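You operate a simulated robot arm through the tools that you are given. There is no shell and no other tool. Be economical: measure what you need, move in short steps, check, and stop when the job is done.

You are at the controls of a simulated robot arm. One attempt, no reset.

JOB
Scoop some screws from running grey machine one's bowl into the sample pan.
Fine: lever to BIN first, back to BOWL after; use the scoop on the green stand and put it back. Set down upright: steel scoop.

It is judged by the outcome, as a careful person would: the job done as asked, and still so three seconds after it is handed in. It fails if anything else is knocked over, pushed out of place, dropped, spilled or broken.

ROBOT AND FRAMES
A 7-joint arm with a two-finger parallel gripper on a trunk, on a base that drives. Base frame: it is fixed to the floor where the robot stands at the start and does not move with it; the origin is under the middle of the robot, x ahead of it, y to its left, z up. Lengths are in mm, angles in degrees, forces in N, time in s.
With the tool pointing down near the work surface it reaches from about 100 to 740 mm from the robot's upright axis, wherever it stands. Its first joint turns from -115.0 to 115.0 degrees. Places, roughly: diverter lever of grey machine one [800, 100, 700]; steel bowl [2500, 0, 500]. Payload 3.91 kg.
Tool frame: the origin (TCP) lies between the finger pads and is the grasp point; the fingertips stand 30 mm ahead of it; z points along the fingers, y is the line along which they close. The gripper opens to 110 mm. The fingers are 20 mm wide and 10 mm thick; the gripper's body (48 by 112 mm) begins 55 mm behind the TCP.
Orientation is that of the tool frame in the base frame, as a unit quaternion [x, y, z, w]. With the fingers straight down and closing along the base's y, the tool's x points along the base's -x, its y along +y and its z along -z.

CONTROLS
- The arm moves only by the tool apply_moves. Its argument "targets" is a list of rows, each a list of 7 numbers: the shift along the tool's x, y, z in mm, then the turn, a rotation vector about the tool's x, y, z in degrees, then the gripper command, from -1 (fully open) to 1 (shut), values between in proportion. In form: [[dx, dy, dz, wx, wy, wz, jaw], ...]. A call has 1 to 10 rows; each row is the pose to reach, as a shift and turn from the pose commanded when the call began, along the tool's axes at that moment. Each row takes 0.2 s and may step no farther than 50 mm and 8.6 degrees from the row before; otherwise, or with a gripper value out of range, the whole call is refused. Where a pose cannot be reached the arm comes as near as it can. A force on the tool above 50 N (or 10 N above the force at the start of the call, whichever is more), or a blocked arm, ends the call early, and 0.2 s more pass. The fingers move at their own pace (about 153 mm/s each) and stop on an object; they squeeze with about 34 N. The grip force told is the motor's: it shows also when the fingers shut on nothing. Time passes only in rows, and 0.2 s behind the last, so rows that repeat a pose let the fingers close. It gives the time, the measured TCP pose, the force on the tool (base axes), the opening and the grip force at its end, in the units of the frame above (readings bear some noise), with the torque about the TCP (base axes, N m) and any sound that the robot's microphone picked up.
- Cameras (640 x 400 px; columns grow to the right, rows downward): "scene" is now at [196.7, 272.8, 1264.2]; the picture's right is [0.80, -0.61, 0.00], its down [-0.35, -0.46, -0.82] and it looks along [0.49, 0.65, -0.58] (base axes); focal length 214 px, centre (320, 200). "wrist" rides on the gripper at [72, 17, -103] in the tool frame; the picture's right is [-0.23, 0.97, 0.00], its down [-0.76, -0.18, -0.62] and it looks along [-0.61, -0.14, 0.78] (tool axes); focal length 222 px, centre (320, 200). There is no depth. A picture from a camera that has moved, and an enlarged one, comes with that camera's place and axes in the base frame and with its lens.
- get_image(camera): a new picture of that camera. It takes no simulated time.
- lift_body(by): slides the trunk up (or, below 0, down) by that many mm; the arm and the scene camera ride with it, the base frame stays. It gives what a move gives, with no picture.
- steer(legs): drives the robot by 1 to 6 legs, each [ahead, left, turn to the left] in mm, mm and degrees, along the robot's own axes; the way and the turn of a leg run together, so that a leg with both is an arc; at most 1500 mm and 180 degrees a leg. The arm and the cameras ride along, it lands a little off, and it stops where it bumps. It gives what a move gives.
- pan_tilt(pan, tilt): turns the head with the scene camera to pan (to the left, within 80 degrees either way) and tilt (down, from -29 to 69), counted from straight ahead of the robot. It gives what a move gives.
- inspect(camera, box): a new picture of the part [left, top, right, bottom] of that camera's present view, enlarged. It takes no simulated time.
- sign_off(): hands the job in; it is judged then, once.

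Go step by step. Nothing tells you exact positions but the pictures and the camera data: compare them with the known pose of the tool, close in by small moves and look again before you grip or let go. The budget is 120 turns and 98 pictures, counting those below and the enlarged ones. Unless the task says otherwise, let go and move clear before handing in, and close with one line.

The tools are called after "Emit:" as name(argument=value, ...) on one line, values as JSON. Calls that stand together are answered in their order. apply_moves: Moves the arm, as the interface text tells. Its arguments: {"type":"object","properties":{"targets":{"type":"array","items":{"type":"array","items":{"type":"number"}}}},"required":["targets"]} The other tools are called the same way: lift_body (by) slides the trunk up or down; steer (legs) drives the base; pan_tilt (pan, tilt) turns the head that bears the scene camera; get_image (camera) takes a picture; inspect (camera, box) takes an enlarged picture of a part of a camera's view; sign_off () hands the job in.

At the start:

```text
time: 0.0
tool_pos: [345.1, 336.0, 1197.9]
ee_rot: [0.0, 1.0, 0.0, 0.001]
contact_force: [0.5, 0.1, -0.5]
ft_torque: [-0.01, 0.03, 0.0]
finger_gap: 109.9
grasp_force: 0.1
trunk travel left (down, up): [-600.0, 390.0]
robot x, y, heading: [1.3, 0.2, 0.1]
head pan, tilt: [52.7, 35.4]
```

scene: 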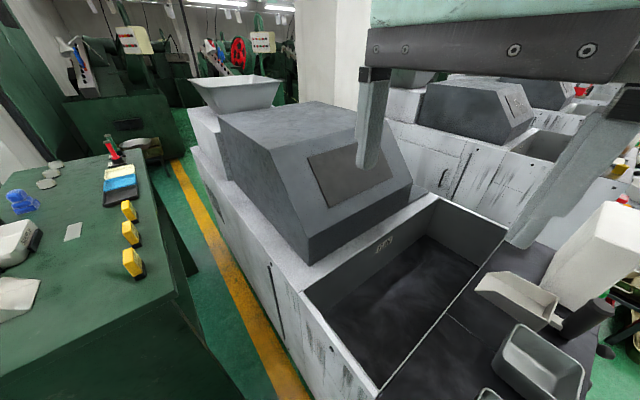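
wrist: 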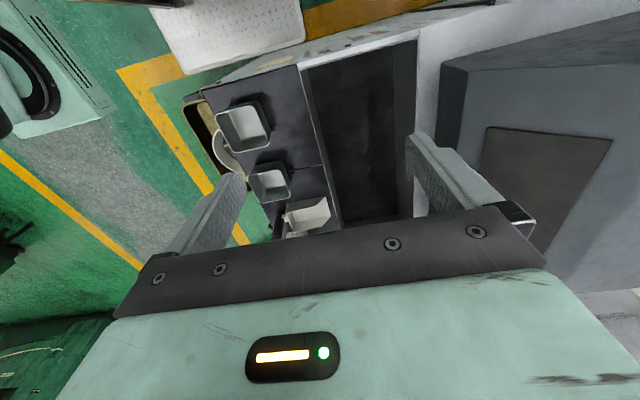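

I see a grey machine ahead with a bin, some pans and a scoop on it, but I need a wider look. I'll turn the head ahead and take a picture.

Emit:
pan_tilt(pan=5, tilt=30)

Emit:
get_image(camera="scene")

```text
time: 1.1
tool_pos: [344.0, 336.5, 1197.5]
ee_rot: [0.0, 1.0, 0.0, 0.0]
contact_force: [0.2, 0.4, -0.8]
ft_torque: [0.01, 0.03, -0.03]
finger_gap: 110.0
grasp_force: 0.1
trunk travel left (down, up): [-600.0, 390.0]
robot x, y, heading: [-2.2, 0.3, 0.0]
head pan, tilt: [5.0, 30.0]
```

```text
95 pictures are left
camera scene: at [233.5, 211.0, 1272.6], right [0.09, -1.0, 0.0], down [-0.5, -0.04, -0.87], along [0.86, 0.08, -0.5], focal length 214 px, centre (320, 200)
```

scene: 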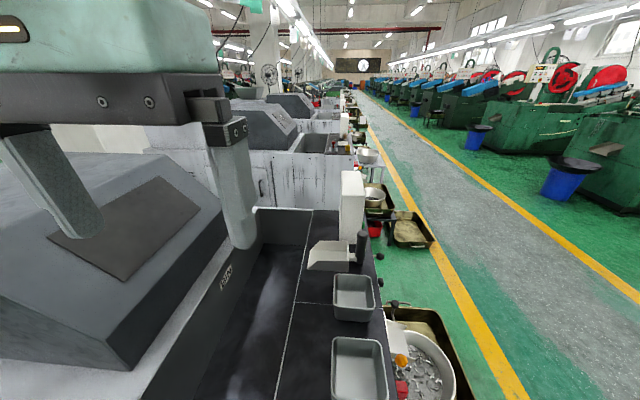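

A row of machines with bowls by the aisle. I'll enlarge the near right part and the area further down.

Emit:
inspect(camera="scene", box=[280, 160, 480, 400])

Emit:
inspect(camera="scene", box=[300, 70, 460, 260])

Emit:
pan_tilt(pan=0, tilt=65)

Emit:
get_image(camera="scene")

```text
1.67 times, centred on (380, 280) of scene
camera zoom: at [233.5, 211.0, 1272.6], right [0.09, -1.0, 0.0], down [-0.5, -0.04, -0.87], along [0.86, 0.08, -0.5], focal length 358 px, centre (220, 67)
```

zoom: 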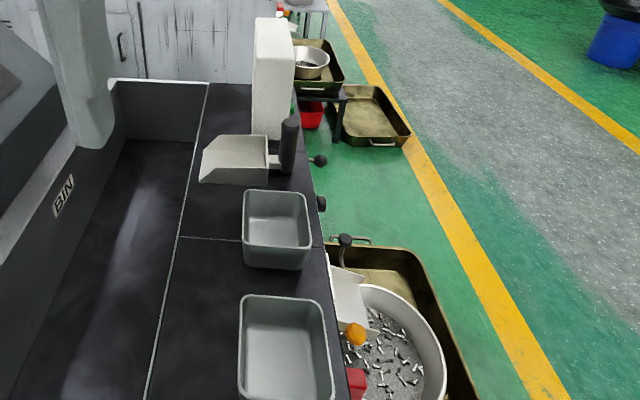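

```text
2.11 times, centred on (380, 165) of scene
camera zoom: at [233.5, 211.0, 1272.6], right [0.09, -1.0, 0.0], down [-0.5, -0.04, -0.87], along [0.86, 0.08, -0.5], focal length 452 px, centre (194, 274)
```

zoom: 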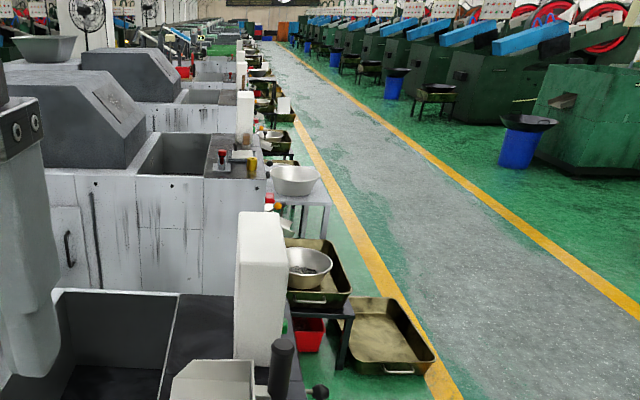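

```text
time: 2.2
tool_pos: [345.5, 336.8, 1197.5]
ee_rot: [0.0, 1.0, 0.0, 0.0]
contact_force: [0.6, 0.3, 0.7]
ft_torque: [0.01, -0.01, -0.01]
finger_gap: 110.2
grasp_force: 0.1
trunk travel left (down, up): [-600.0, 390.0]
robot x, y, heading: [-1.2, 3.4, 0.1]
head pan, tilt: [0.0, 65.0]
```

```text
92 pictures are left
camera scene: at [204.2, 203.0, 1225.0], right [0.0, -1.0, 0.0], down [-0.91, 0.0, -0.42], along [0.42, 0.0, -0.91], focal length 214 px, centre (320, 200)
```

scene: 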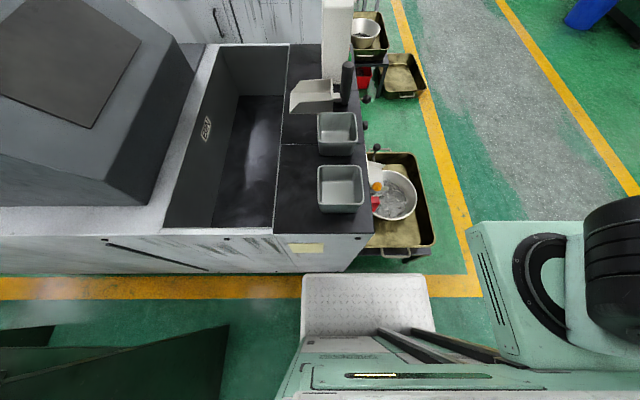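

The near machine has a bowl with screws under a chute, pans on its deck and levers on its front. I look around for the green stand and the sample pan.

Emit:
inspect(camera="scene", box=[270, 60, 450, 260])

Emit:
pan_tilt(pan=-70, tilt=30)

Emit:
get_image(camera="scene")

Emit:
pan_tilt(pan=75, tilt=30)

Emit:
get_image(camera="scene")

```text
2.00 times, centred on (360, 160) of scene
camera zoom: at [204.2, 203.0, 1225.0], right [0.0, -1.0, 0.0], down [-0.91, 0.0, -0.42], along [0.42, 0.0, -0.91], focal length 429 px, centre (240, 280)
```

zoom: 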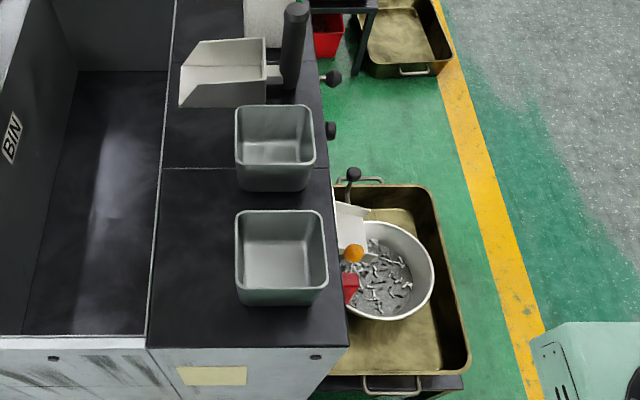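

```text
time: 3.6
tool_pos: [344.9, 335.9, 1198.3]
ee_rot: [-0.001, 1.0, 0.0, 0.001]
contact_force: [0.3, 0.3, 0.3]
ft_torque: [-0.03, 0.01, -0.03]
finger_gap: 110.2
grasp_force: 0.0
trunk travel left (down, up): [-600.0, 390.0]
robot x, y, heading: [0.5, -2.6, 0.1]
head pan, tilt: [-70.0, 30.0]
```

```text
90 pictures are left
camera scene: at [174.4, 118.0, 1272.6], right [-0.94, -0.34, 0.0], down [-0.17, 0.47, -0.87], along [0.3, -0.81, -0.5], focal length 214 px, centre (320, 200)
```

scene: 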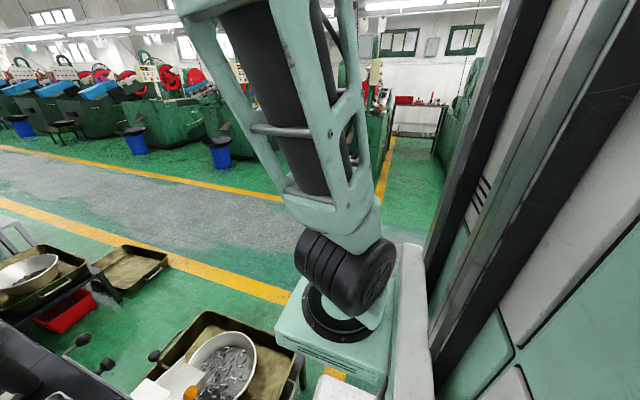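

```text
time: 5.9
tool_pos: [344.3, 335.5, 1198.7]
ee_rot: [0.0, 1.0, 0.0, -0.001]
contact_force: [0.9, 0.4, 0.0]
ft_torque: [0.0, 0.0, -0.03]
finger_gap: 110.1
grasp_force: 0.0
trunk travel left (down, up): [-600.0, 390.0]
robot x, y, heading: [-2.8, -1.6, 0.3]
head pan, tilt: [75.0, 30.0]
```

```text
89 pictures are left
camera scene: at [166.9, 290.4, 1272.6], right [0.97, -0.26, 0.0], down [-0.13, -0.48, -0.87], along [0.22, 0.84, -0.5], focal length 214 px, centre (320, 200)
```

scene: 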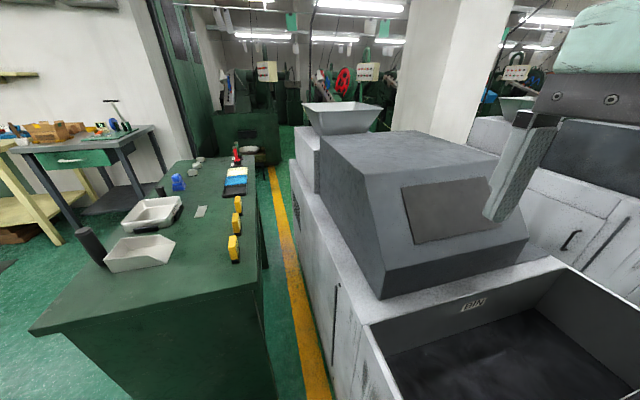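

The green stand on the left carries a scoop with a dark upright handle and a tray. I'll enlarge these.

Emit:
inspect(camera="scene", box=[20, 130, 280, 350])

Emit:
inspect(camera="scene", box=[70, 180, 220, 290])

```text
1.82 times, centred on (150, 240) of scene
camera zoom: at [166.9, 290.4, 1272.6], right [0.97, -0.26, 0.0], down [-0.13, -0.48, -0.87], along [0.22, 0.84, -0.5], focal length 390 px, centre (629, 127)
```

zoom: 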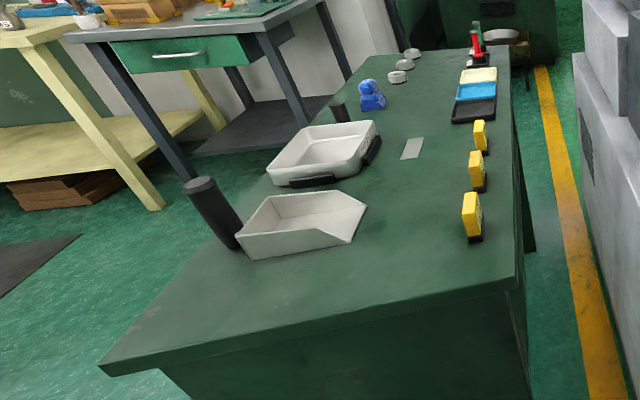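

```text
3.64 times, centred on (145, 235) of scene
camera zoom: at [166.9, 290.4, 1272.6], right [0.97, -0.26, 0.0], down [-0.13, -0.48, -0.87], along [0.22, 0.84, -0.5], focal length 780 px, centre (956, 73)
```

zoom: 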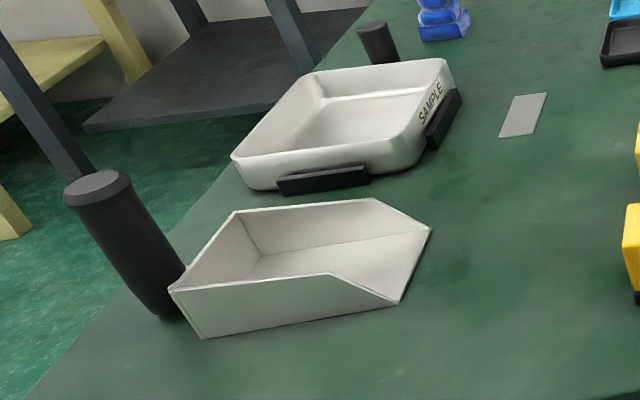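

The tray labelled SAMPLE and the scoop are on the green stand (about x −200, y 900). Now I drive into the aisle to see the machine's front, the lever and the bowl.

Emit:
steer(legs=[[0, -850, 0], [650, 0, 0], [0, 0, 90]])

Emit:
pan_tilt(pan=0, tilt=40)

Emit:
get_image(camera="scene")

```text
time: 17.4
tool_pos: [307.4, -499.4, 1197.9]
ee_rot: [0.711, -0.703, 0.0, 0.0]
contact_force: [-1.1, 0.3, 0.1]
ft_torque: [-0.02, -0.01, 0.0]
finger_gap: 110.1
grasp_force: 0.2
trunk travel left (down, up): [-600.0, 390.0]
robot x, y, heading: [648.4, -838.9, 90.5]
head pan, tilt: [75.0, 30.0]
```

```text
time: 18.8
tool_pos: [306.2, -499.7, 1198.0]
ee_rot: [0.711, -0.703, 0.0, 0.0]
contact_force: [0.2, -0.3, 0.3]
ft_torque: [-0.01, -0.01, 0.02]
finger_gap: 110.0
grasp_force: 0.2
trunk travel left (down, up): [-600.0, 390.0]
robot x, y, heading: [645.7, -839.9, 90.6]
head pan, tilt: [0.0, 40.0]
```

```text
86 pictures are left
camera scene: at [440.7, -616.9, 1257.2], right [1.0, 0.01, 0.0], down [0.01, -0.64, -0.77], along [-0.01, 0.77, -0.64], focal length 214 px, centre (320, 200)
```

scene: 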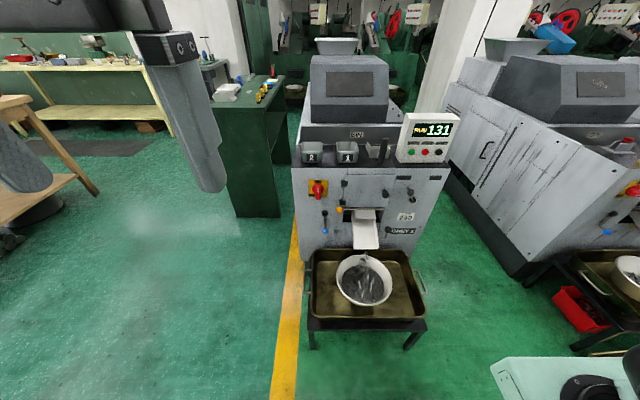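

Emit:
inspect(camera="scene", box=[280, 100, 460, 270])

Emit:
inspect(camera="scene", box=[290, 165, 430, 335])

Emit:
inspect(camera="scene", box=[500, 100, 640, 330])

```text
2.35 times, centred on (370, 185) of scene
camera zoom: at [440.7, -616.9, 1257.2], right [1.0, 0.01, 0.0], down [0.01, -0.64, -0.77], along [-0.01, 0.77, -0.64], focal length 505 px, centre (202, 235)
```

zoom: 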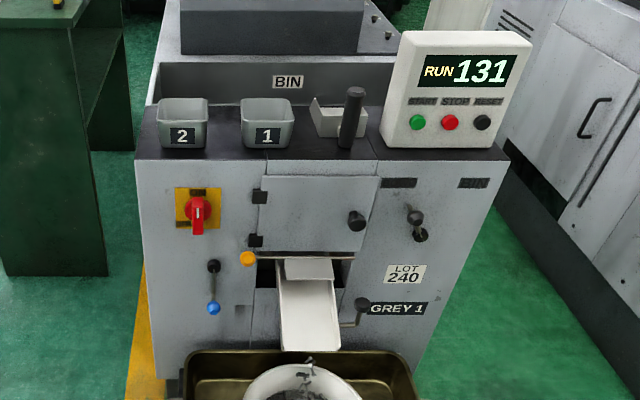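

```text
2.35 times, centred on (360, 250) of scene
camera zoom: at [440.7, -616.9, 1257.2], right [1.0, 0.01, 0.0], down [0.01, -0.64, -0.77], along [-0.01, 0.77, -0.64], focal length 505 px, centre (226, 82)
```

zoom: 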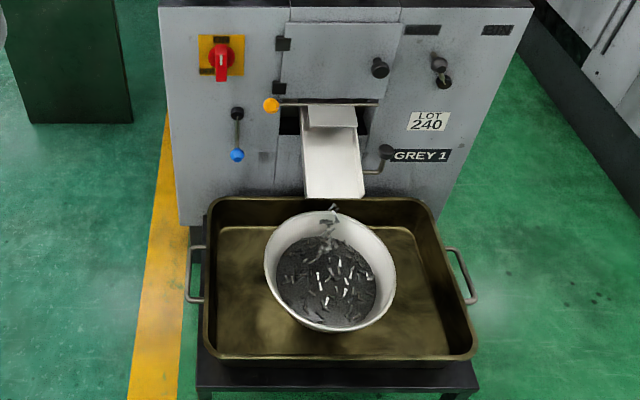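

```text
1.74 times, centred on (570, 215) of scene
camera zoom: at [440.7, -616.9, 1257.2], right [1.0, 0.01, 0.0], down [0.01, -0.64, -0.77], along [-0.01, 0.77, -0.64], focal length 373 px, centre (-115, 174)
```

zoom: 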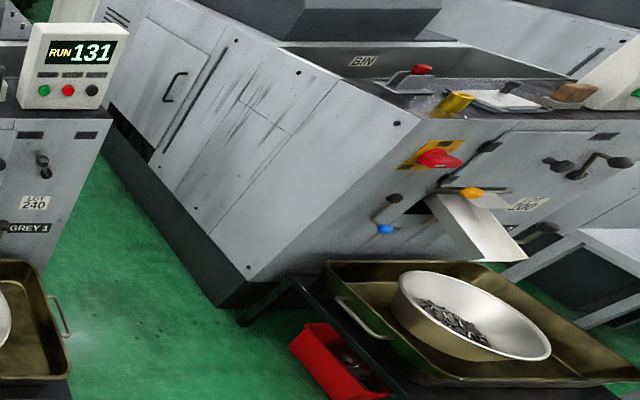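

This is GREY 1 (RUN 131). Its diverter lever sits under the BOWL/BIN plates on the right of its face, about (810, 85, 700). I drive closer in line with it and look closely.

Emit:
steer(legs=[[190, -160, -0.6]])

Emit:
pan_tilt(pan=-25, tilt=40)

Emit:
get_image(camera="scene")

```text
time: 20.6
tool_pos: [464.9, -307.1, 1197.9]
ee_rot: [0.709, -0.705, 0.0, 0.0]
contact_force: [0.1, -0.8, 0.9]
ft_torque: [-0.01, 0.01, -0.04]
finger_gap: 109.9
grasp_force: 0.1
trunk travel left (down, up): [-600.0, 390.0]
robot x, y, heading: [800.8, -652.6, 90.3]
head pan, tilt: [0.0, 40.0]
```

```text
time: 21.5
tool_pos: [464.6, -308.5, 1197.4]
ee_rot: [0.708, -0.706, 0.0, 0.0]
contact_force: [-0.5, -0.3, 0.2]
ft_torque: [0.0, 0.01, -0.01]
finger_gap: 110.1
grasp_force: 0.0
trunk travel left (down, up): [-600.0, 390.0]
robot x, y, heading: [801.6, -648.9, 90.4]
head pan, tilt: [-25.0, 40.0]
```

```text
82 pictures are left
camera scene: at [633.2, -434.0, 1257.2], right [0.91, -0.42, 0.0], down [-0.27, -0.58, -0.77], along [0.32, 0.7, -0.64], focal length 214 px, centre (320, 200)
```

scene: 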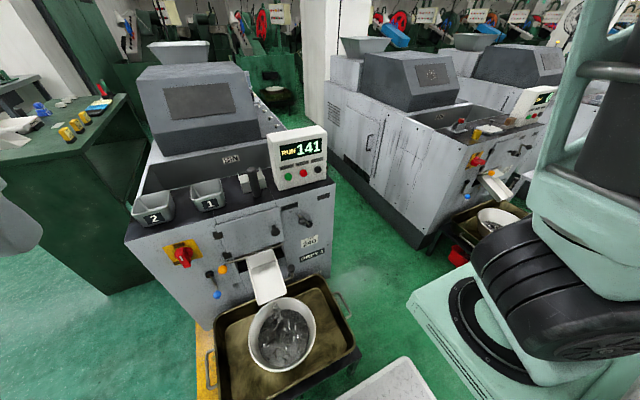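

Emit:
inspect(camera="scene", box=[250, 180, 350, 280])

Emit:
pan_tilt(pan=-60, tilt=60)

Emit:
get_image(camera="scene")

```text
4.00 times, centred on (300, 230) of scene
camera zoom: at [633.2, -434.0, 1257.2], right [0.91, -0.42, 0.0], down [-0.27, -0.58, -0.77], along [0.32, 0.7, -0.64], focal length 858 px, centre (400, 80)
```

zoom: 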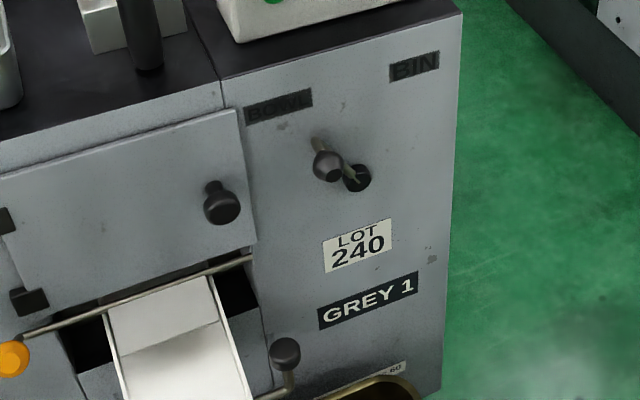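

```text
time: 22.5
tool_pos: [463.7, -308.1, 1198.0]
ee_rot: [0.708, -0.706, 0.001, 0.001]
contact_force: [0.6, -0.6, 0.1]
ft_torque: [-0.01, -0.01, -0.01]
finger_gap: 109.9
grasp_force: 0.2
trunk travel left (down, up): [-600.0, 390.0]
robot x, y, heading: [800.4, -651.0, 90.5]
head pan, tilt: [-60.0, 60.0]
```

```text
80 pictures are left
camera scene: at [655.2, -477.6, 1230.5], right [0.5, -0.86, 0.0], down [-0.75, -0.44, -0.5], along [0.43, 0.25, -0.87], focal length 214 px, centre (320, 200)
```

scene: 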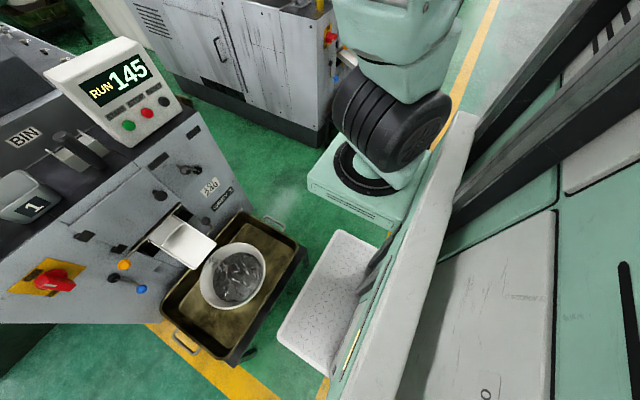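

The lever pivots at about (822, 76, 683), with its knob near (786, 47, 746), leaning to BOWL. I'll bring the tool in pointing horizontally forward and cage the knob loosely between the fingers.

Emit:
apply_moves(targets=[[-16, -32, 25, 0, -8, 0, 0], [-32, -64, 50, 0, -16, 0, 0], [-47, -96, 74, 0, -24, 0, 0], [-63, -129, 99, 0, -32, 0, 0], [-79, -161, 124, 0, -40, 0, 0], [-95, -193, 149, 0, -48, 0, 0], [-111, -225, 174, 0, -56, 0, 0], [-126, -258, 198, 0, -64, 0, 0], [-142, -290, 223, 0, -72, 0, 0], [-158, -322, 248, 0, -80, 0, 0]])

Emit:
pan_tilt(pan=-25, tilt=40)

Emit:
get_image(camera="scene")

```text
time: 24.7
tool_pos: [679.8, -94.8, 920.3]
ee_rot: [0.542, -0.541, -0.457, -0.453]
contact_force: [-0.9, -0.6, 1.0]
ft_torque: [-0.01, -0.06, -0.04]
finger_gap: 54.7
grasp_force: 0.1
out of reach, approached as far as the arm can: row 7, 8, 9, 10
trunk travel left (down, up): [-600.0, 390.0]
robot x, y, heading: [801.9, -648.0, 90.3]
head pan, tilt: [-60.0, 60.0]
```

```text
time: 25.8
tool_pos: [680.4, -94.5, 922.9]
ee_rot: [0.542, -0.541, -0.456, -0.455]
contact_force: [0.5, -0.2, 0.4]
ft_torque: [-0.02, 0.0, 0.01]
finger_gap: 55.1
grasp_force: 0.3
trunk travel left (down, up): [-600.0, 390.0]
robot x, y, heading: [802.1, -651.2, 90.1]
head pan, tilt: [-25.0, 40.0]
```

```text
79 pictures are left
camera scene: at [633.3, -434.0, 1257.2], right [0.91, -0.42, 0.0], down [-0.27, -0.58, -0.77], along [0.32, 0.69, -0.64], focal length 214 px, centre (320, 200)
```

scene: 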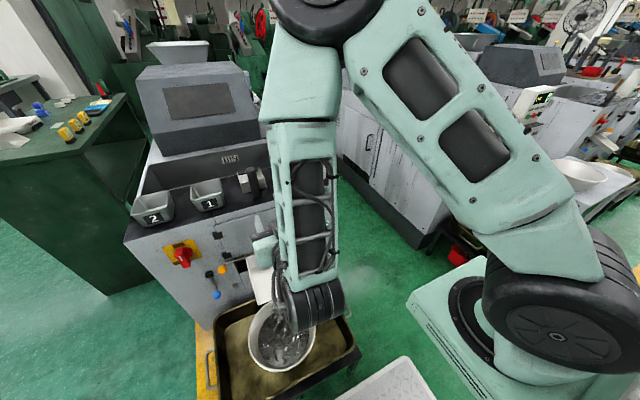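

The arm is too folded at that stand-off, so I back off 120 mm and then line up again in front of the knob.

Emit:
steer(legs=[[-120, 0, 0]])

Emit:
apply_moves(targets=[[26, -18, 22, 0, -2, 0, 0], [51, -35, 45, 0, -4, 0, 0], [77, -53, 67, 0, -6, 0, 0], [103, -71, 89, 0, -8, 0, 0], [128, -88, 112, 0, -9, 0, 0], [154, -106, 134, 0, -10, 0, 0]])

Emit:
get_image(camera="scene")

Emit:
get_image(camera="wrist")

```text
time: 27.0
tool_pos: [678.1, -214.9, 923.6]
ee_rot: [0.544, -0.54, -0.456, -0.453]
contact_force: [0.2, -0.8, 0.2]
ft_torque: [0.02, 0.05, -0.01]
finger_gap: 54.8
grasp_force: 0.0
trunk travel left (down, up): [-600.0, 390.0]
robot x, y, heading: [802.9, -769.8, 90.7]
head pan, tilt: [-25.0, 40.0]
```

```text
time: 28.4
tool_pos: [776.4, -87.0, 750.8]
ee_rot: [0.503, -0.498, -0.501, -0.497]
contact_force: [0.5, -0.6, -0.3]
ft_torque: [-0.01, 0.01, 0.01]
finger_gap: 55.2
grasp_force: 0.1
out of reach, approached as far as the arm can: row 3, 4, 5, 6
trunk travel left (down, up): [-600.0, 390.0]
robot x, y, heading: [801.0, -769.0, 90.5]
head pan, tilt: [-25.0, 40.0]
```

```text
78 pictures are left
camera scene: at [632.8, -555.4, 1257.3], right [0.91, -0.41, 0.0], down [-0.27, -0.58, -0.77], along [0.32, 0.7, -0.64], focal length 214 px, centre (320, 200)
```

scene: 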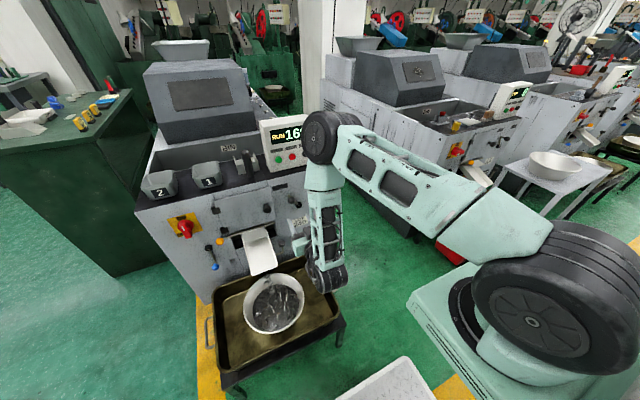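

```text
77 pictures are left
camera wrist: at [760.1, -191.3, 679.8], right [-0.97, -0.01, 0.23], down [0.18, -0.62, 0.76], along [0.13, 0.78, 0.6], focal length 222 px, centre (320, 200)
```

wrist: 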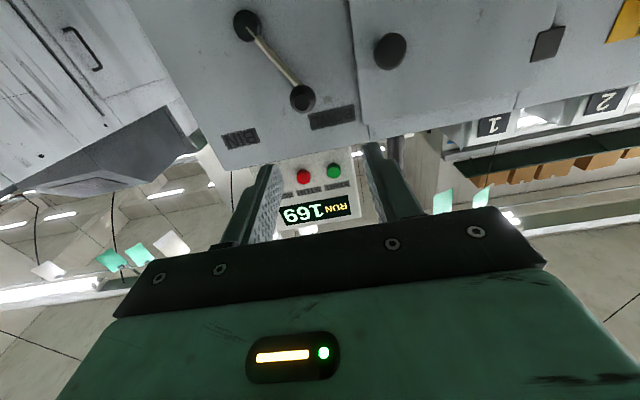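

The knob appears at about (788, 45, 730) and the pivot at (825, 76, 664). I'll slide the open fingers forward around the knob.

Emit:
apply_moves(targets=[[10, -6, 30, 0, 0, 0, 0], [21, -12, 60, 0, 0, 0, 0], [21, -12, 85, 0, 0, 0, 0]])

Emit:
get_image(camera="wrist")

Emit:
inspect(camera="scene", box=[220, 180, 350, 300])

```text
time: 29.2
tool_pos: [772.9, -2.0, 731.2]
ee_rot: [-0.501, 0.5, 0.497, 0.502]
contact_force: [-0.6, -0.3, -0.4]
ft_torque: [0.02, 0.02, -0.02]
finger_gap: 55.1
grasp_force: 0.1
out of reach, approached as far as the arm can: row 1, 2, 3
trunk travel left (down, up): [-600.0, 390.0]
robot x, y, heading: [804.1, -773.9, 90.2]
head pan, tilt: [-25.0, 40.0]
```

```text
76 pictures are left
camera wrist: at [755.7, -106.1, 660.4], right [-0.98, 0.01, 0.22], down [0.17, -0.62, 0.76], along [0.14, 0.78, 0.61], focal length 222 px, centre (320, 200)
```

wrist: 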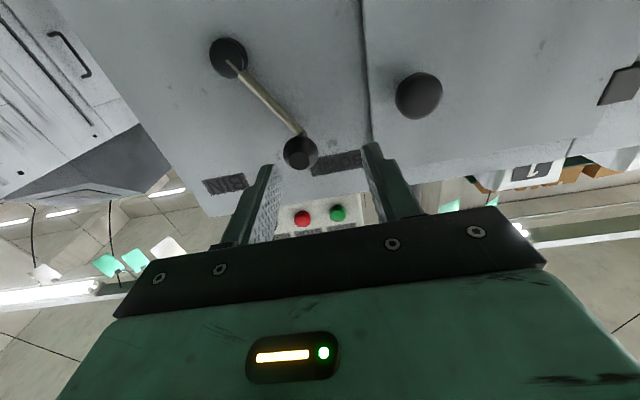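

```text
3.33 times, centred on (285, 240) of scene
camera zoom: at [633.0, -555.2, 1257.2], right [0.91, -0.41, 0.0], down [-0.27, -0.58, -0.77], along [0.32, 0.7, -0.64], focal length 715 px, centre (437, 67)
```

zoom: 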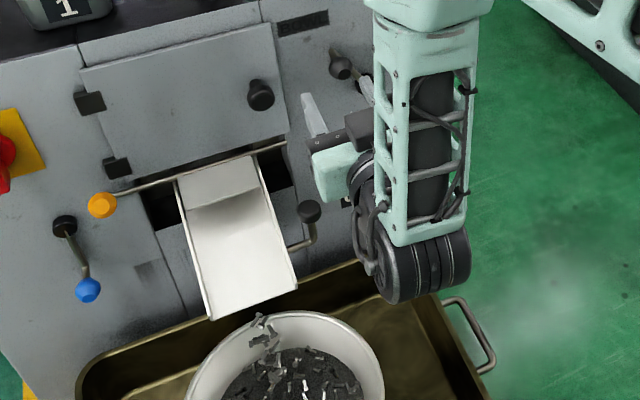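

The x stops short because the arm is badly folded. I'll back off a little more so it can stretch out.

Emit:
steer(legs=[[-130, 0, 0]])

Emit:
apply_moves(targets=[[0, -8, 40, 0, 0, 0, 0], [0, -14, 80, 0, 0, 0, 0]])

```text
time: 30.5
tool_pos: [771.5, -133.4, 732.5]
ee_rot: [-0.502, 0.499, 0.496, 0.503]
contact_force: [-0.1, -0.1, 0.2]
ft_torque: [0.04, 0.02, 0.0]
finger_gap: 55.0
grasp_force: 0.1
trunk travel left (down, up): [-600.0, 390.0]
robot x, y, heading: [802.5, -899.8, 90.7]
head pan, tilt: [-25.0, 40.0]
```

```text
time: 31.1
tool_pos: [774.6, -50.9, 733.2]
ee_rot: [-0.501, 0.5, 0.494, 0.505]
contact_force: [-0.2, -0.3, -0.5]
ft_torque: [-0.01, 0.0, 0.0]
finger_gap: 55.0
grasp_force: 0.1
out of reach, approached as far as the arm can: row 1, 2
trunk travel left (down, up): [-600.0, 390.0]
robot x, y, heading: [803.9, -902.3, 90.9]
head pan, tilt: [-25.0, 40.0]
```

There is a joint limit towards +x relative to the robot. I'll drive the base 150 mm to the right so the lever lies well inside the reach, and then move the arm left.

Emit:
steer(legs=[[0, -150, -0.8]])

Emit:
apply_moves(targets=[[0, 35, 0, 0, 0, 0, 0], [0, 70, 0, 0, 0, 0, 0], [0, 105, 0, 0, 0, 0, 0], [0, 135, 0, 0, 0, 0, 0]])

```text
time: 32.5
tool_pos: [938.0, -50.3, 731.2]
ee_rot: [-0.498, 0.503, 0.491, 0.508]
contact_force: [0.4, 0.9, -0.2]
ft_torque: [0.03, 0.05, -0.02]
finger_gap: 54.8
grasp_force: 0.1
trunk travel left (down, up): [-600.0, 390.0]
robot x, y, heading: [956.4, -900.9, 90.2]
head pan, tilt: [-25.0, 40.0]
```

```text
time: 33.5
tool_pos: [803.2, -51.3, 731.7]
ee_rot: [-0.499, 0.503, 0.49, 0.508]
contact_force: [-0.2, 0.3, 0.4]
ft_torque: [0.0, -0.01, 0.0]
finger_gap: 54.8
grasp_force: 0.0
trunk travel left (down, up): [-600.0, 390.0]
robot x, y, heading: [957.5, -904.0, 90.0]
head pan, tilt: [-25.0, 40.0]
```

Emit:
apply_moves(targets=[[0, 15, 20, 0, 0, 0, 0], [0, 15, 50, 0, 0, 0, 0]])

Emit:
get_image(camera="wrist")

```text
time: 34.0
tool_pos: [789.8, 1.8, 733.8]
ee_rot: [-0.498, 0.504, 0.491, 0.508]
contact_force: [0.3, -0.7, -0.4]
ft_torque: [0.02, 0.0, -0.01]
finger_gap: 55.1
grasp_force: 0.1
trunk travel left (down, up): [-600.0, 390.0]
robot x, y, heading: [959.9, -897.4, 90.1]
head pan, tilt: [-25.0, 40.0]
```

```text
74 pictures are left
camera wrist: at [770.1, -100.9, 660.8], right [-0.98, 0.02, 0.22], down [0.15, -0.62, 0.77], along [0.15, 0.78, 0.61], focal length 222 px, centre (320, 200)
```

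wrist: 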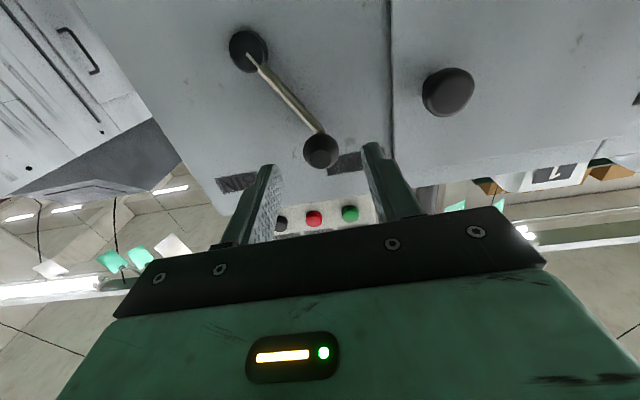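

The knob lies between the fingers' lines. I advance 27 mm and look.

Emit:
apply_moves(targets=[[0, 0, 14, 0, 0, 0, 0], [0, 0, 28, 0, 0, 0, 0]])

Emit:
get_image(camera="wrist")

```text
time: 34.6
tool_pos: [790.9, 29.9, 730.9]
ee_rot: [-0.498, 0.503, 0.49, 0.508]
contact_force: [-0.7, -0.1, 0.1]
ft_torque: [-0.02, 0.0, -0.04]
finger_gap: 55.0
grasp_force: 0.0
trunk travel left (down, up): [-600.0, 390.0]
robot x, y, heading: [955.1, -900.5, 90.3]
head pan, tilt: [-25.0, 40.0]
```

```text
73 pictures are left
camera wrist: at [771.5, -74.2, 659.6], right [-0.98, 0.02, 0.22], down [0.15, -0.62, 0.77], along [0.15, 0.78, 0.61], focal length 222 px, centre (320, 200)
```

wrist: 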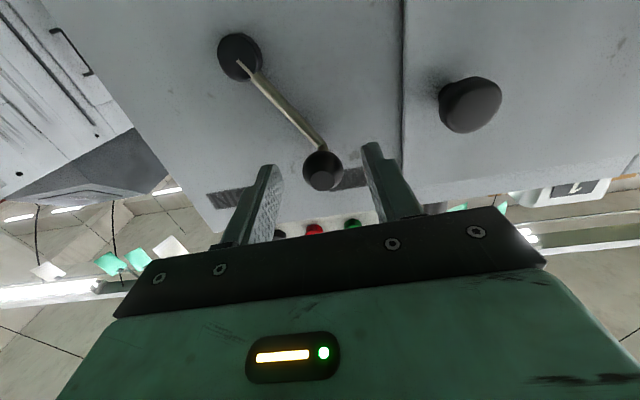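

The fingers straddle the knob. I now swing it along its arc toward BIN.

Emit:
apply_moves(targets=[[-2, -14, 0, 0, 0, 0, 0], [-5, -26, 0, 0, 0, 0, 0], [-8, -38, 0, 0, 0, 0, 0], [-9, -50, 0, 0, 0, 0, 0], [-8, -60, 0, 0, 0, 0, 0], [-5, -70, 0, 0, 0, 0, 0], [0, -80, 0, 0, 0, 0, 0]])

Emit:
get_image(camera="wrist")

```text
time: 36.2
tool_pos: [869.4, 29.0, 728.4]
ee_rot: [-0.498, 0.503, 0.491, 0.508]
contact_force: [-0.2, 0.3, 0.6]
ft_torque: [-0.04, 0.04, -0.04]
finger_gap: 54.9
grasp_force: 0.1
trunk travel left (down, up): [-600.0, 390.0]
robot x, y, heading: [958.8, -898.1, 90.1]
head pan, tilt: [-25.0, 40.0]
```

```text
72 pictures are left
camera wrist: at [850.3, -74.9, 657.4], right [-0.98, 0.02, 0.22], down [0.15, -0.62, 0.77], along [0.15, 0.78, 0.61], focal length 222 px, centre (320, 200)
```

wrist: 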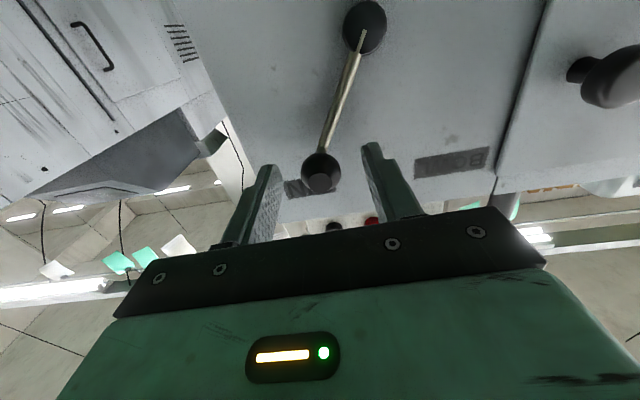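

The lever has snapped across to the BIN side. I withdraw and check that the flow into the bowl has stopped.

Emit:
apply_moves(targets=[[0, 0, -40, 0, 0, 0, 0], [0, 0, -80, 0, 0, 0, 0], [0, 0, -120, 0, 0, 0, 0]])

Emit:
pan_tilt(pan=10, tilt=40)

Emit:
get_image(camera="scene")

Emit:
inspect(camera="wrist", box=[200, 0, 520, 200])

```text
time: 37.0
tool_pos: [865.7, -93.4, 728.6]
ee_rot: [-0.498, 0.503, 0.491, 0.508]
contact_force: [0.4, -0.2, 0.5]
ft_torque: [-0.02, 0.0, 0.03]
finger_gap: 54.7
grasp_force: 0.0
trunk travel left (down, up): [-600.0, 390.0]
robot x, y, heading: [954.4, -901.8, 90.1]
head pan, tilt: [-25.0, 40.0]
```

```text
time: 38.1
tool_pos: [866.9, -94.4, 729.0]
ee_rot: [-0.499, 0.503, 0.491, 0.508]
contact_force: [0.5, -0.5, 0.2]
ft_torque: [0.02, -0.02, 0.01]
finger_gap: 54.7
grasp_force: 0.0
trunk travel left (down, up): [-600.0, 390.0]
robot x, y, heading: [957.7, -899.1, 90.2]
head pan, tilt: [10.0, 40.0]
```

```text
71 pictures are left
camera scene: at [738.3, -676.4, 1257.2], right [0.98, 0.17, 0.0], down [0.11, -0.63, -0.77], along [-0.13, 0.75, -0.64], focal length 214 px, centre (320, 200)
```

scene: 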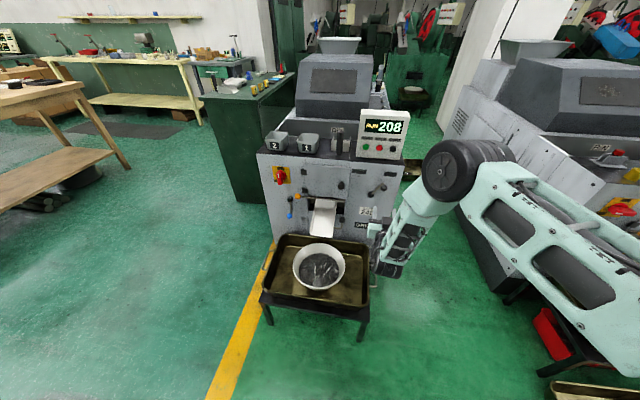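

```text
2.00 times, centred on (360, 100) of wrist
camera zoom: at [847.8, -196.7, 656.9], right [-0.98, 0.02, 0.21], down [0.15, -0.62, 0.77], along [0.15, 0.78, 0.61], focal length 444 px, centre (240, 400)
```

zoom: 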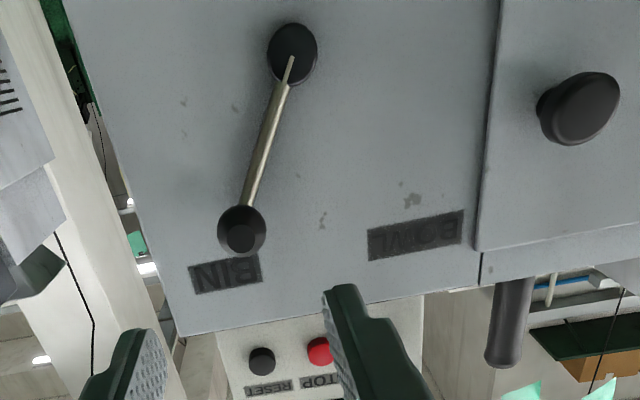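

Lever is at BIN and the stream into the bowl has stopped. Next I locate the green stand; I enlarge it in this view.

Emit:
inspect(camera="scene", box=[190, 60, 310, 130])

Emit:
inspect(camera="scene", box=[255, 110, 395, 350])

```text
5.33 times, centred on (250, 95) of scene
camera zoom: at [738.3, -676.4, 1257.2], right [0.98, 0.17, 0.0], down [0.11, -0.63, -0.77], along [-0.13, 0.75, -0.64], focal length 1144 px, centre (693, 760)
```

zoom: 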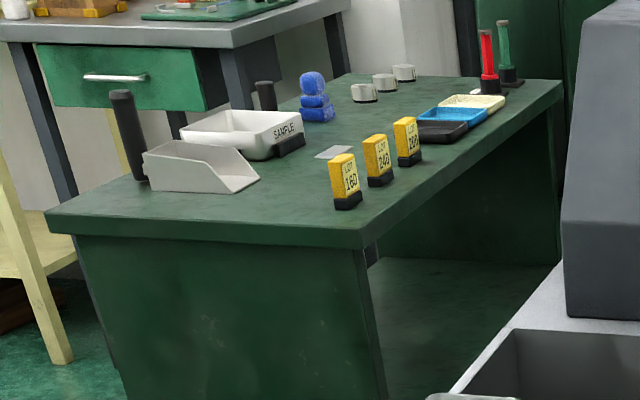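

```text
1.67 times, centred on (325, 230) of scene
camera zoom: at [738.3, -676.4, 1257.2], right [0.98, 0.17, 0.0], down [0.11, -0.63, -0.77], along [-0.13, 0.75, -0.64], focal length 358 px, centre (312, 150)
```

zoom: 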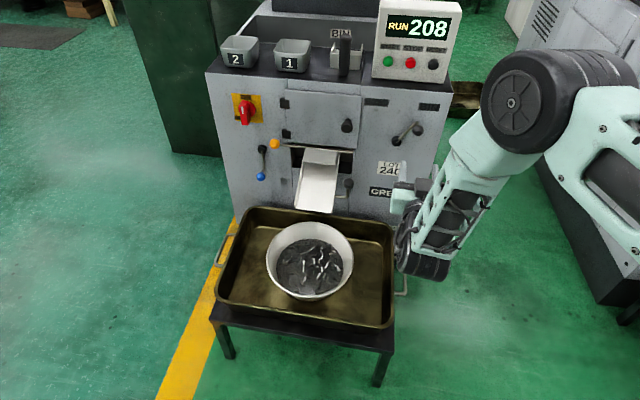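

Stand top is about z 850, spanning x −350…75 and y 720…1740; the scoop handle stands near (−270, 825) with its mouth toward +x. I drive round there and put the tool pointing down on the way.

Emit:
steer(legs=[[-200, 0, 0], [0, 1100, 0]])

Emit:
apply_moves(targets=[[-40, 0, -20, 0, 8.5, 0, 0], [-80, 0, -40, 0, 17, 0, 0], [-120, 0, -60, 0, 25.5, 0, 0], [-160, 0, -80, 0, 34, 0, 0], [-200, 0, -100, 0, 42.5, 0, 0], [-240, 0, -120, 0, 51, 0, 0], [-280, 0, -140, 0, 59.5, 0, 0], [-320, 0, -160, 0, 68, 0, 0], [-360, 0, -180, 0, 76.5, 0, 0], [-400, 0, -200, 0, 85, 0, 0]])

```text
time: 44.9
tool_pos: [-218.0, -291.7, 729.5]
ee_rot: [-0.496, 0.505, 0.489, 0.509]
contact_force: [0.4, 0.0, -0.7]
ft_torque: [0.03, -0.04, -0.02]
finger_gap: 55.1
grasp_force: 0.1
trunk travel left (down, up): [-600.0, 390.0]
robot x, y, heading: [-132.3, -1105.0, 90.0]
head pan, tilt: [10.0, 40.0]
```

```text
time: 47.1
tool_pos: [-230.8, -494.1, 1129.4]
ee_rot: [-0.697, 0.716, 0.025, 0.034]
contact_force: [-1.3, -0.3, -0.5]
ft_torque: [0.03, -0.01, 0.01]
finger_gap: 54.8
grasp_force: 0.1
trunk travel left (down, up): [-600.0, 390.0]
robot x, y, heading: [-133.8, -1102.6, 89.6]
head pan, tilt: [10.0, 40.0]
```

Emit:
steer(legs=[[1200, 30, 0.3]])

Emit:
pan_tilt(pan=0, tilt=45)

Emit:
get_image(camera="scene")

Emit:
get_image(camera="wrist")

```text
time: 53.3
tool_pos: [-262.9, 733.2, 1129.6]
ee_rot: [-0.699, 0.713, 0.026, 0.035]
contact_force: [0.0, -0.3, 0.1]
ft_torque: [0.0, -0.01, 0.01]
finger_gap: 55.0
grasp_force: 0.0
trunk travel left (down, up): [-600.0, 390.0]
robot x, y, heading: [-158.1, 127.6, 90.4]
head pan, tilt: [10.0, 40.0]
```

```text
time: 54.0
tool_pos: [-264.0, 731.8, 1128.2]
ee_rot: [-0.7, 0.713, 0.025, 0.034]
contact_force: [-0.2, 1.0, -0.7]
ft_torque: [0.0, -0.03, -0.01]
finger_gap: 54.9
grasp_force: 0.1
trunk travel left (down, up): [-600.0, 390.0]
robot x, y, heading: [-160.6, 132.2, 90.0]
head pan, tilt: [0.0, 45.0]
```

```text
67 pictures are left
camera scene: at [-365.9, 347.5, 1250.0], right [1.0, 0.0, 0.0], down [0.0, -0.71, -0.71], along [0.0, 0.71, -0.71], focal length 214 px, centre (320, 200)
```

scene: 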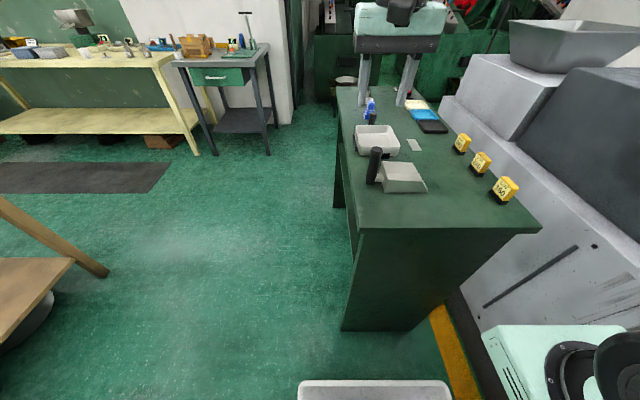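

```text
66 pictures are left
camera wrist: at [-282.9, 651.4, 1226.2], right [-0.97, 0.25, 0.01], down [0.18, 0.7, 0.69], along [0.16, 0.67, -0.73], focal length 222 px, centre (320, 200)
```

wrist: 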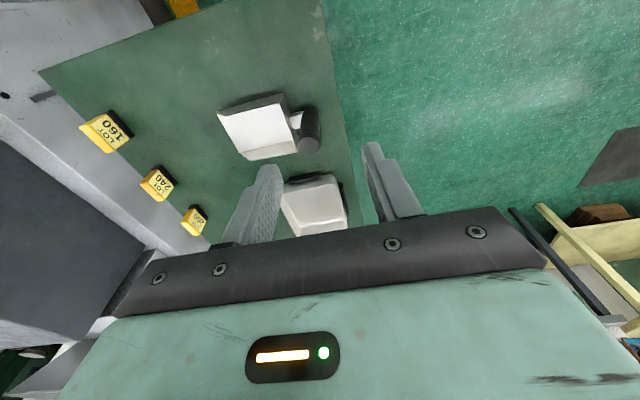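

Emit:
inspect(camera="wrist", box=[200, 70, 360, 240])

Emit:
inspect(camera="scene", box=[330, 80, 530, 240])

```text
2.35 times, centred on (280, 155) of wrist
camera zoom: at [-282.9, 651.4, 1226.2], right [-0.97, 0.25, 0.01], down [0.18, 0.7, 0.69], along [0.16, 0.67, -0.73], focal length 523 px, centre (414, 306)
```

zoom: 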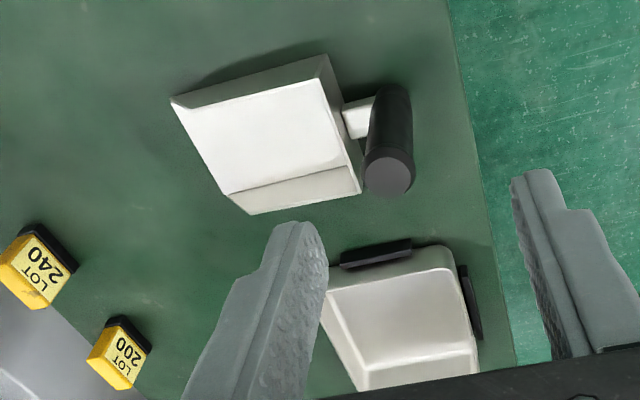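

```text
2.50 times, centred on (430, 160) of scene
camera zoom: at [-365.9, 347.5, 1250.0], right [1.0, 0.0, 0.0], down [0.0, -0.71, -0.71], along [0.0, 0.71, -0.71], focal length 536 px, centre (45, 300)
```

zoom: 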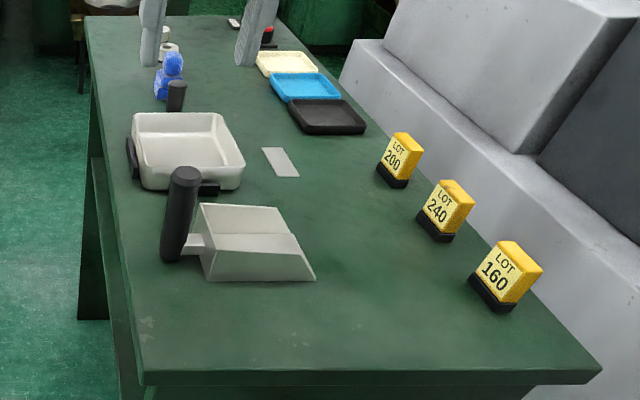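

Handle top is at about (−235, 788, 974), the handle about 30 mm thick and vertical. I level the tool and hover over it.

Emit:
apply_moves(targets=[[-16, -9, 28, -0.3, 1.6, -0.4, 0], [-33, -19, 56, -0.5, 3.2, -0.8, 0], [-49, -28, 84, -0.8, 4.8, -1.1, 0]])

Emit:
get_image(camera="wrist")

Emit:
inspect(camera="scene", box=[330, 60, 530, 220])

```text
time: 54.8
tool_pos: [-233.0, 786.6, 1050.7]
ee_rot: [0.707, -0.707, 0.0, 0.0]
contact_force: [0.4, -0.9, -0.1]
ft_torque: [0.02, 0.01, 0.01]
finger_gap: 55.3
grasp_force: 0.1
trunk travel left (down, up): [-600.0, 390.0]
robot x, y, heading: [-160.1, 126.8, 90.5]
head pan, tilt: [0.0, 45.0]
```

```text
63 pictures are left
camera wrist: at [-250.1, 713.7, 1154.7], right [-0.97, 0.23, 0.0], down [0.18, 0.76, 0.62], along [0.14, 0.61, -0.78], focal length 222 px, centre (320, 200)
```

wrist: 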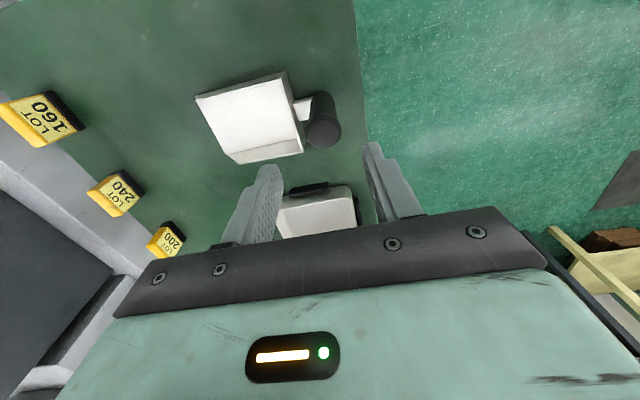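

```text
2.50 times, centred on (430, 140) of scene
camera zoom: at [-365.9, 347.0, 1250.1], right [1.0, 0.0, 0.0], down [0.0, -0.71, -0.71], along [0.0, 0.71, -0.71], focal length 536 px, centre (45, 350)
```

zoom: 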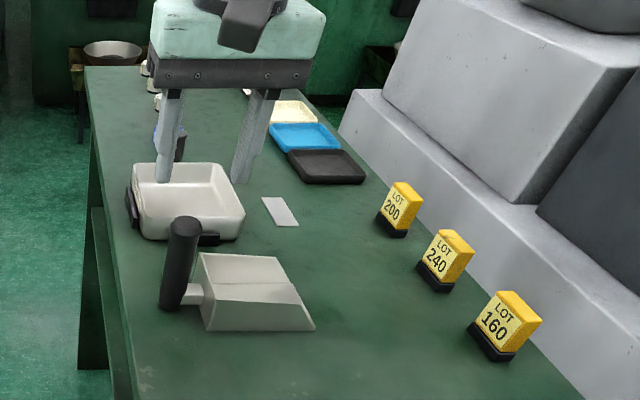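

Emit:
apply_moves(targets=[[0, 5, 30, 0, 0, 0, 0], [0, 5, 55, 0, 0, 0, 0]])

Emit:
get_image(camera="wrist")

Emit:
inspect(camera="scene", box=[350, 100, 450, 200])

```text
time: 55.4
tool_pos: [-237.7, 789.4, 995.1]
ee_rot: [0.707, -0.707, -0.001, -0.001]
contact_force: [-0.4, 0.0, 0.3]
ft_torque: [0.02, -0.01, -0.01]
finger_gap: 55.2
grasp_force: 0.1
trunk travel left (down, up): [-600.0, 390.0]
robot x, y, heading: [-161.9, 125.4, 90.1]
head pan, tilt: [0.0, 45.0]
```

```text
61 pictures are left
camera wrist: at [-255.2, 714.8, 1099.7], right [-0.97, 0.23, 0.0], down [0.18, 0.76, 0.62], along [0.14, 0.61, -0.78], focal length 222 px, centre (320, 200)
```

wrist: 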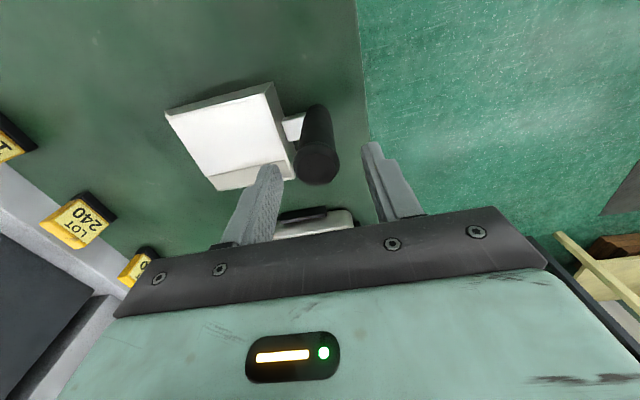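

```text
4.00 times, centred on (400, 150) of scene
camera zoom: at [-365.8, 347.3, 1250.0], right [1.0, 0.0, 0.0], down [0.0, -0.71, -0.71], along [0.0, 0.71, -0.71], focal length 858 px, centre (0, 400)
```

zoom: 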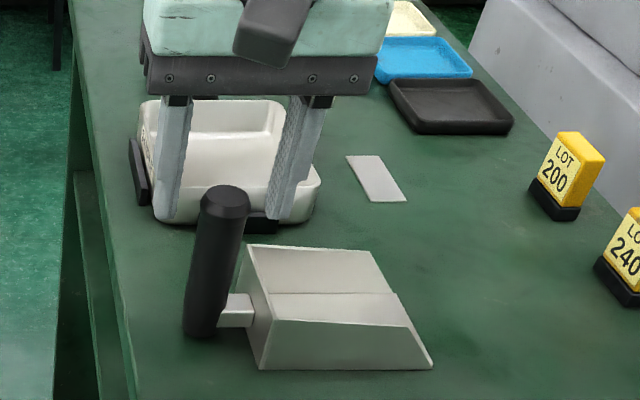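

The handle is centred between the fingers; I descend to 948 and close.

Emit:
apply_moves(targets=[[3, 0, 25, 0, 0, 0, 0], [3, 0, 47, 0, 0, 0, 0], [3, 0, 47, 0, 0, 0, 0.6], [3, 0, 47, 0, 0, 0, 0.8], [3, 0, 47, 0, 0, 0, 0.8]])

Emit:
inspect(camera="scene", box=[350, 100, 450, 200])

```text
time: 56.6
tool_pos: [-239.7, 785.3, 949.8]
ee_rot: [0.707, -0.707, -0.002, -0.001]
contact_force: [-7.9, 1.1, 25.6]
ft_torque: [0.13, -0.32, 0.04]
finger_gap: 29.2
grasp_force: 33.8
trunk travel left (down, up): [-600.0, 390.0]
robot x, y, heading: [-161.5, 126.4, 90.4]
head pan, tilt: [0.0, 45.0]
```

```text
4.00 times, centred on (400, 150) of scene
camera zoom: at [-366.2, 346.6, 1250.3], right [1.0, 0.0, 0.0], down [0.0, -0.71, -0.71], along [0.0, 0.71, -0.71], focal length 858 px, centre (0, 400)
```

zoom: 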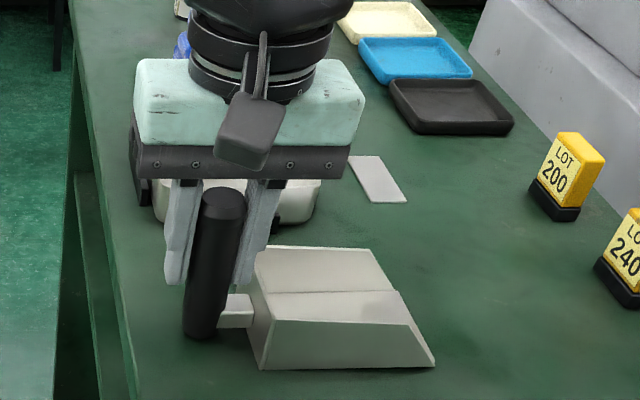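

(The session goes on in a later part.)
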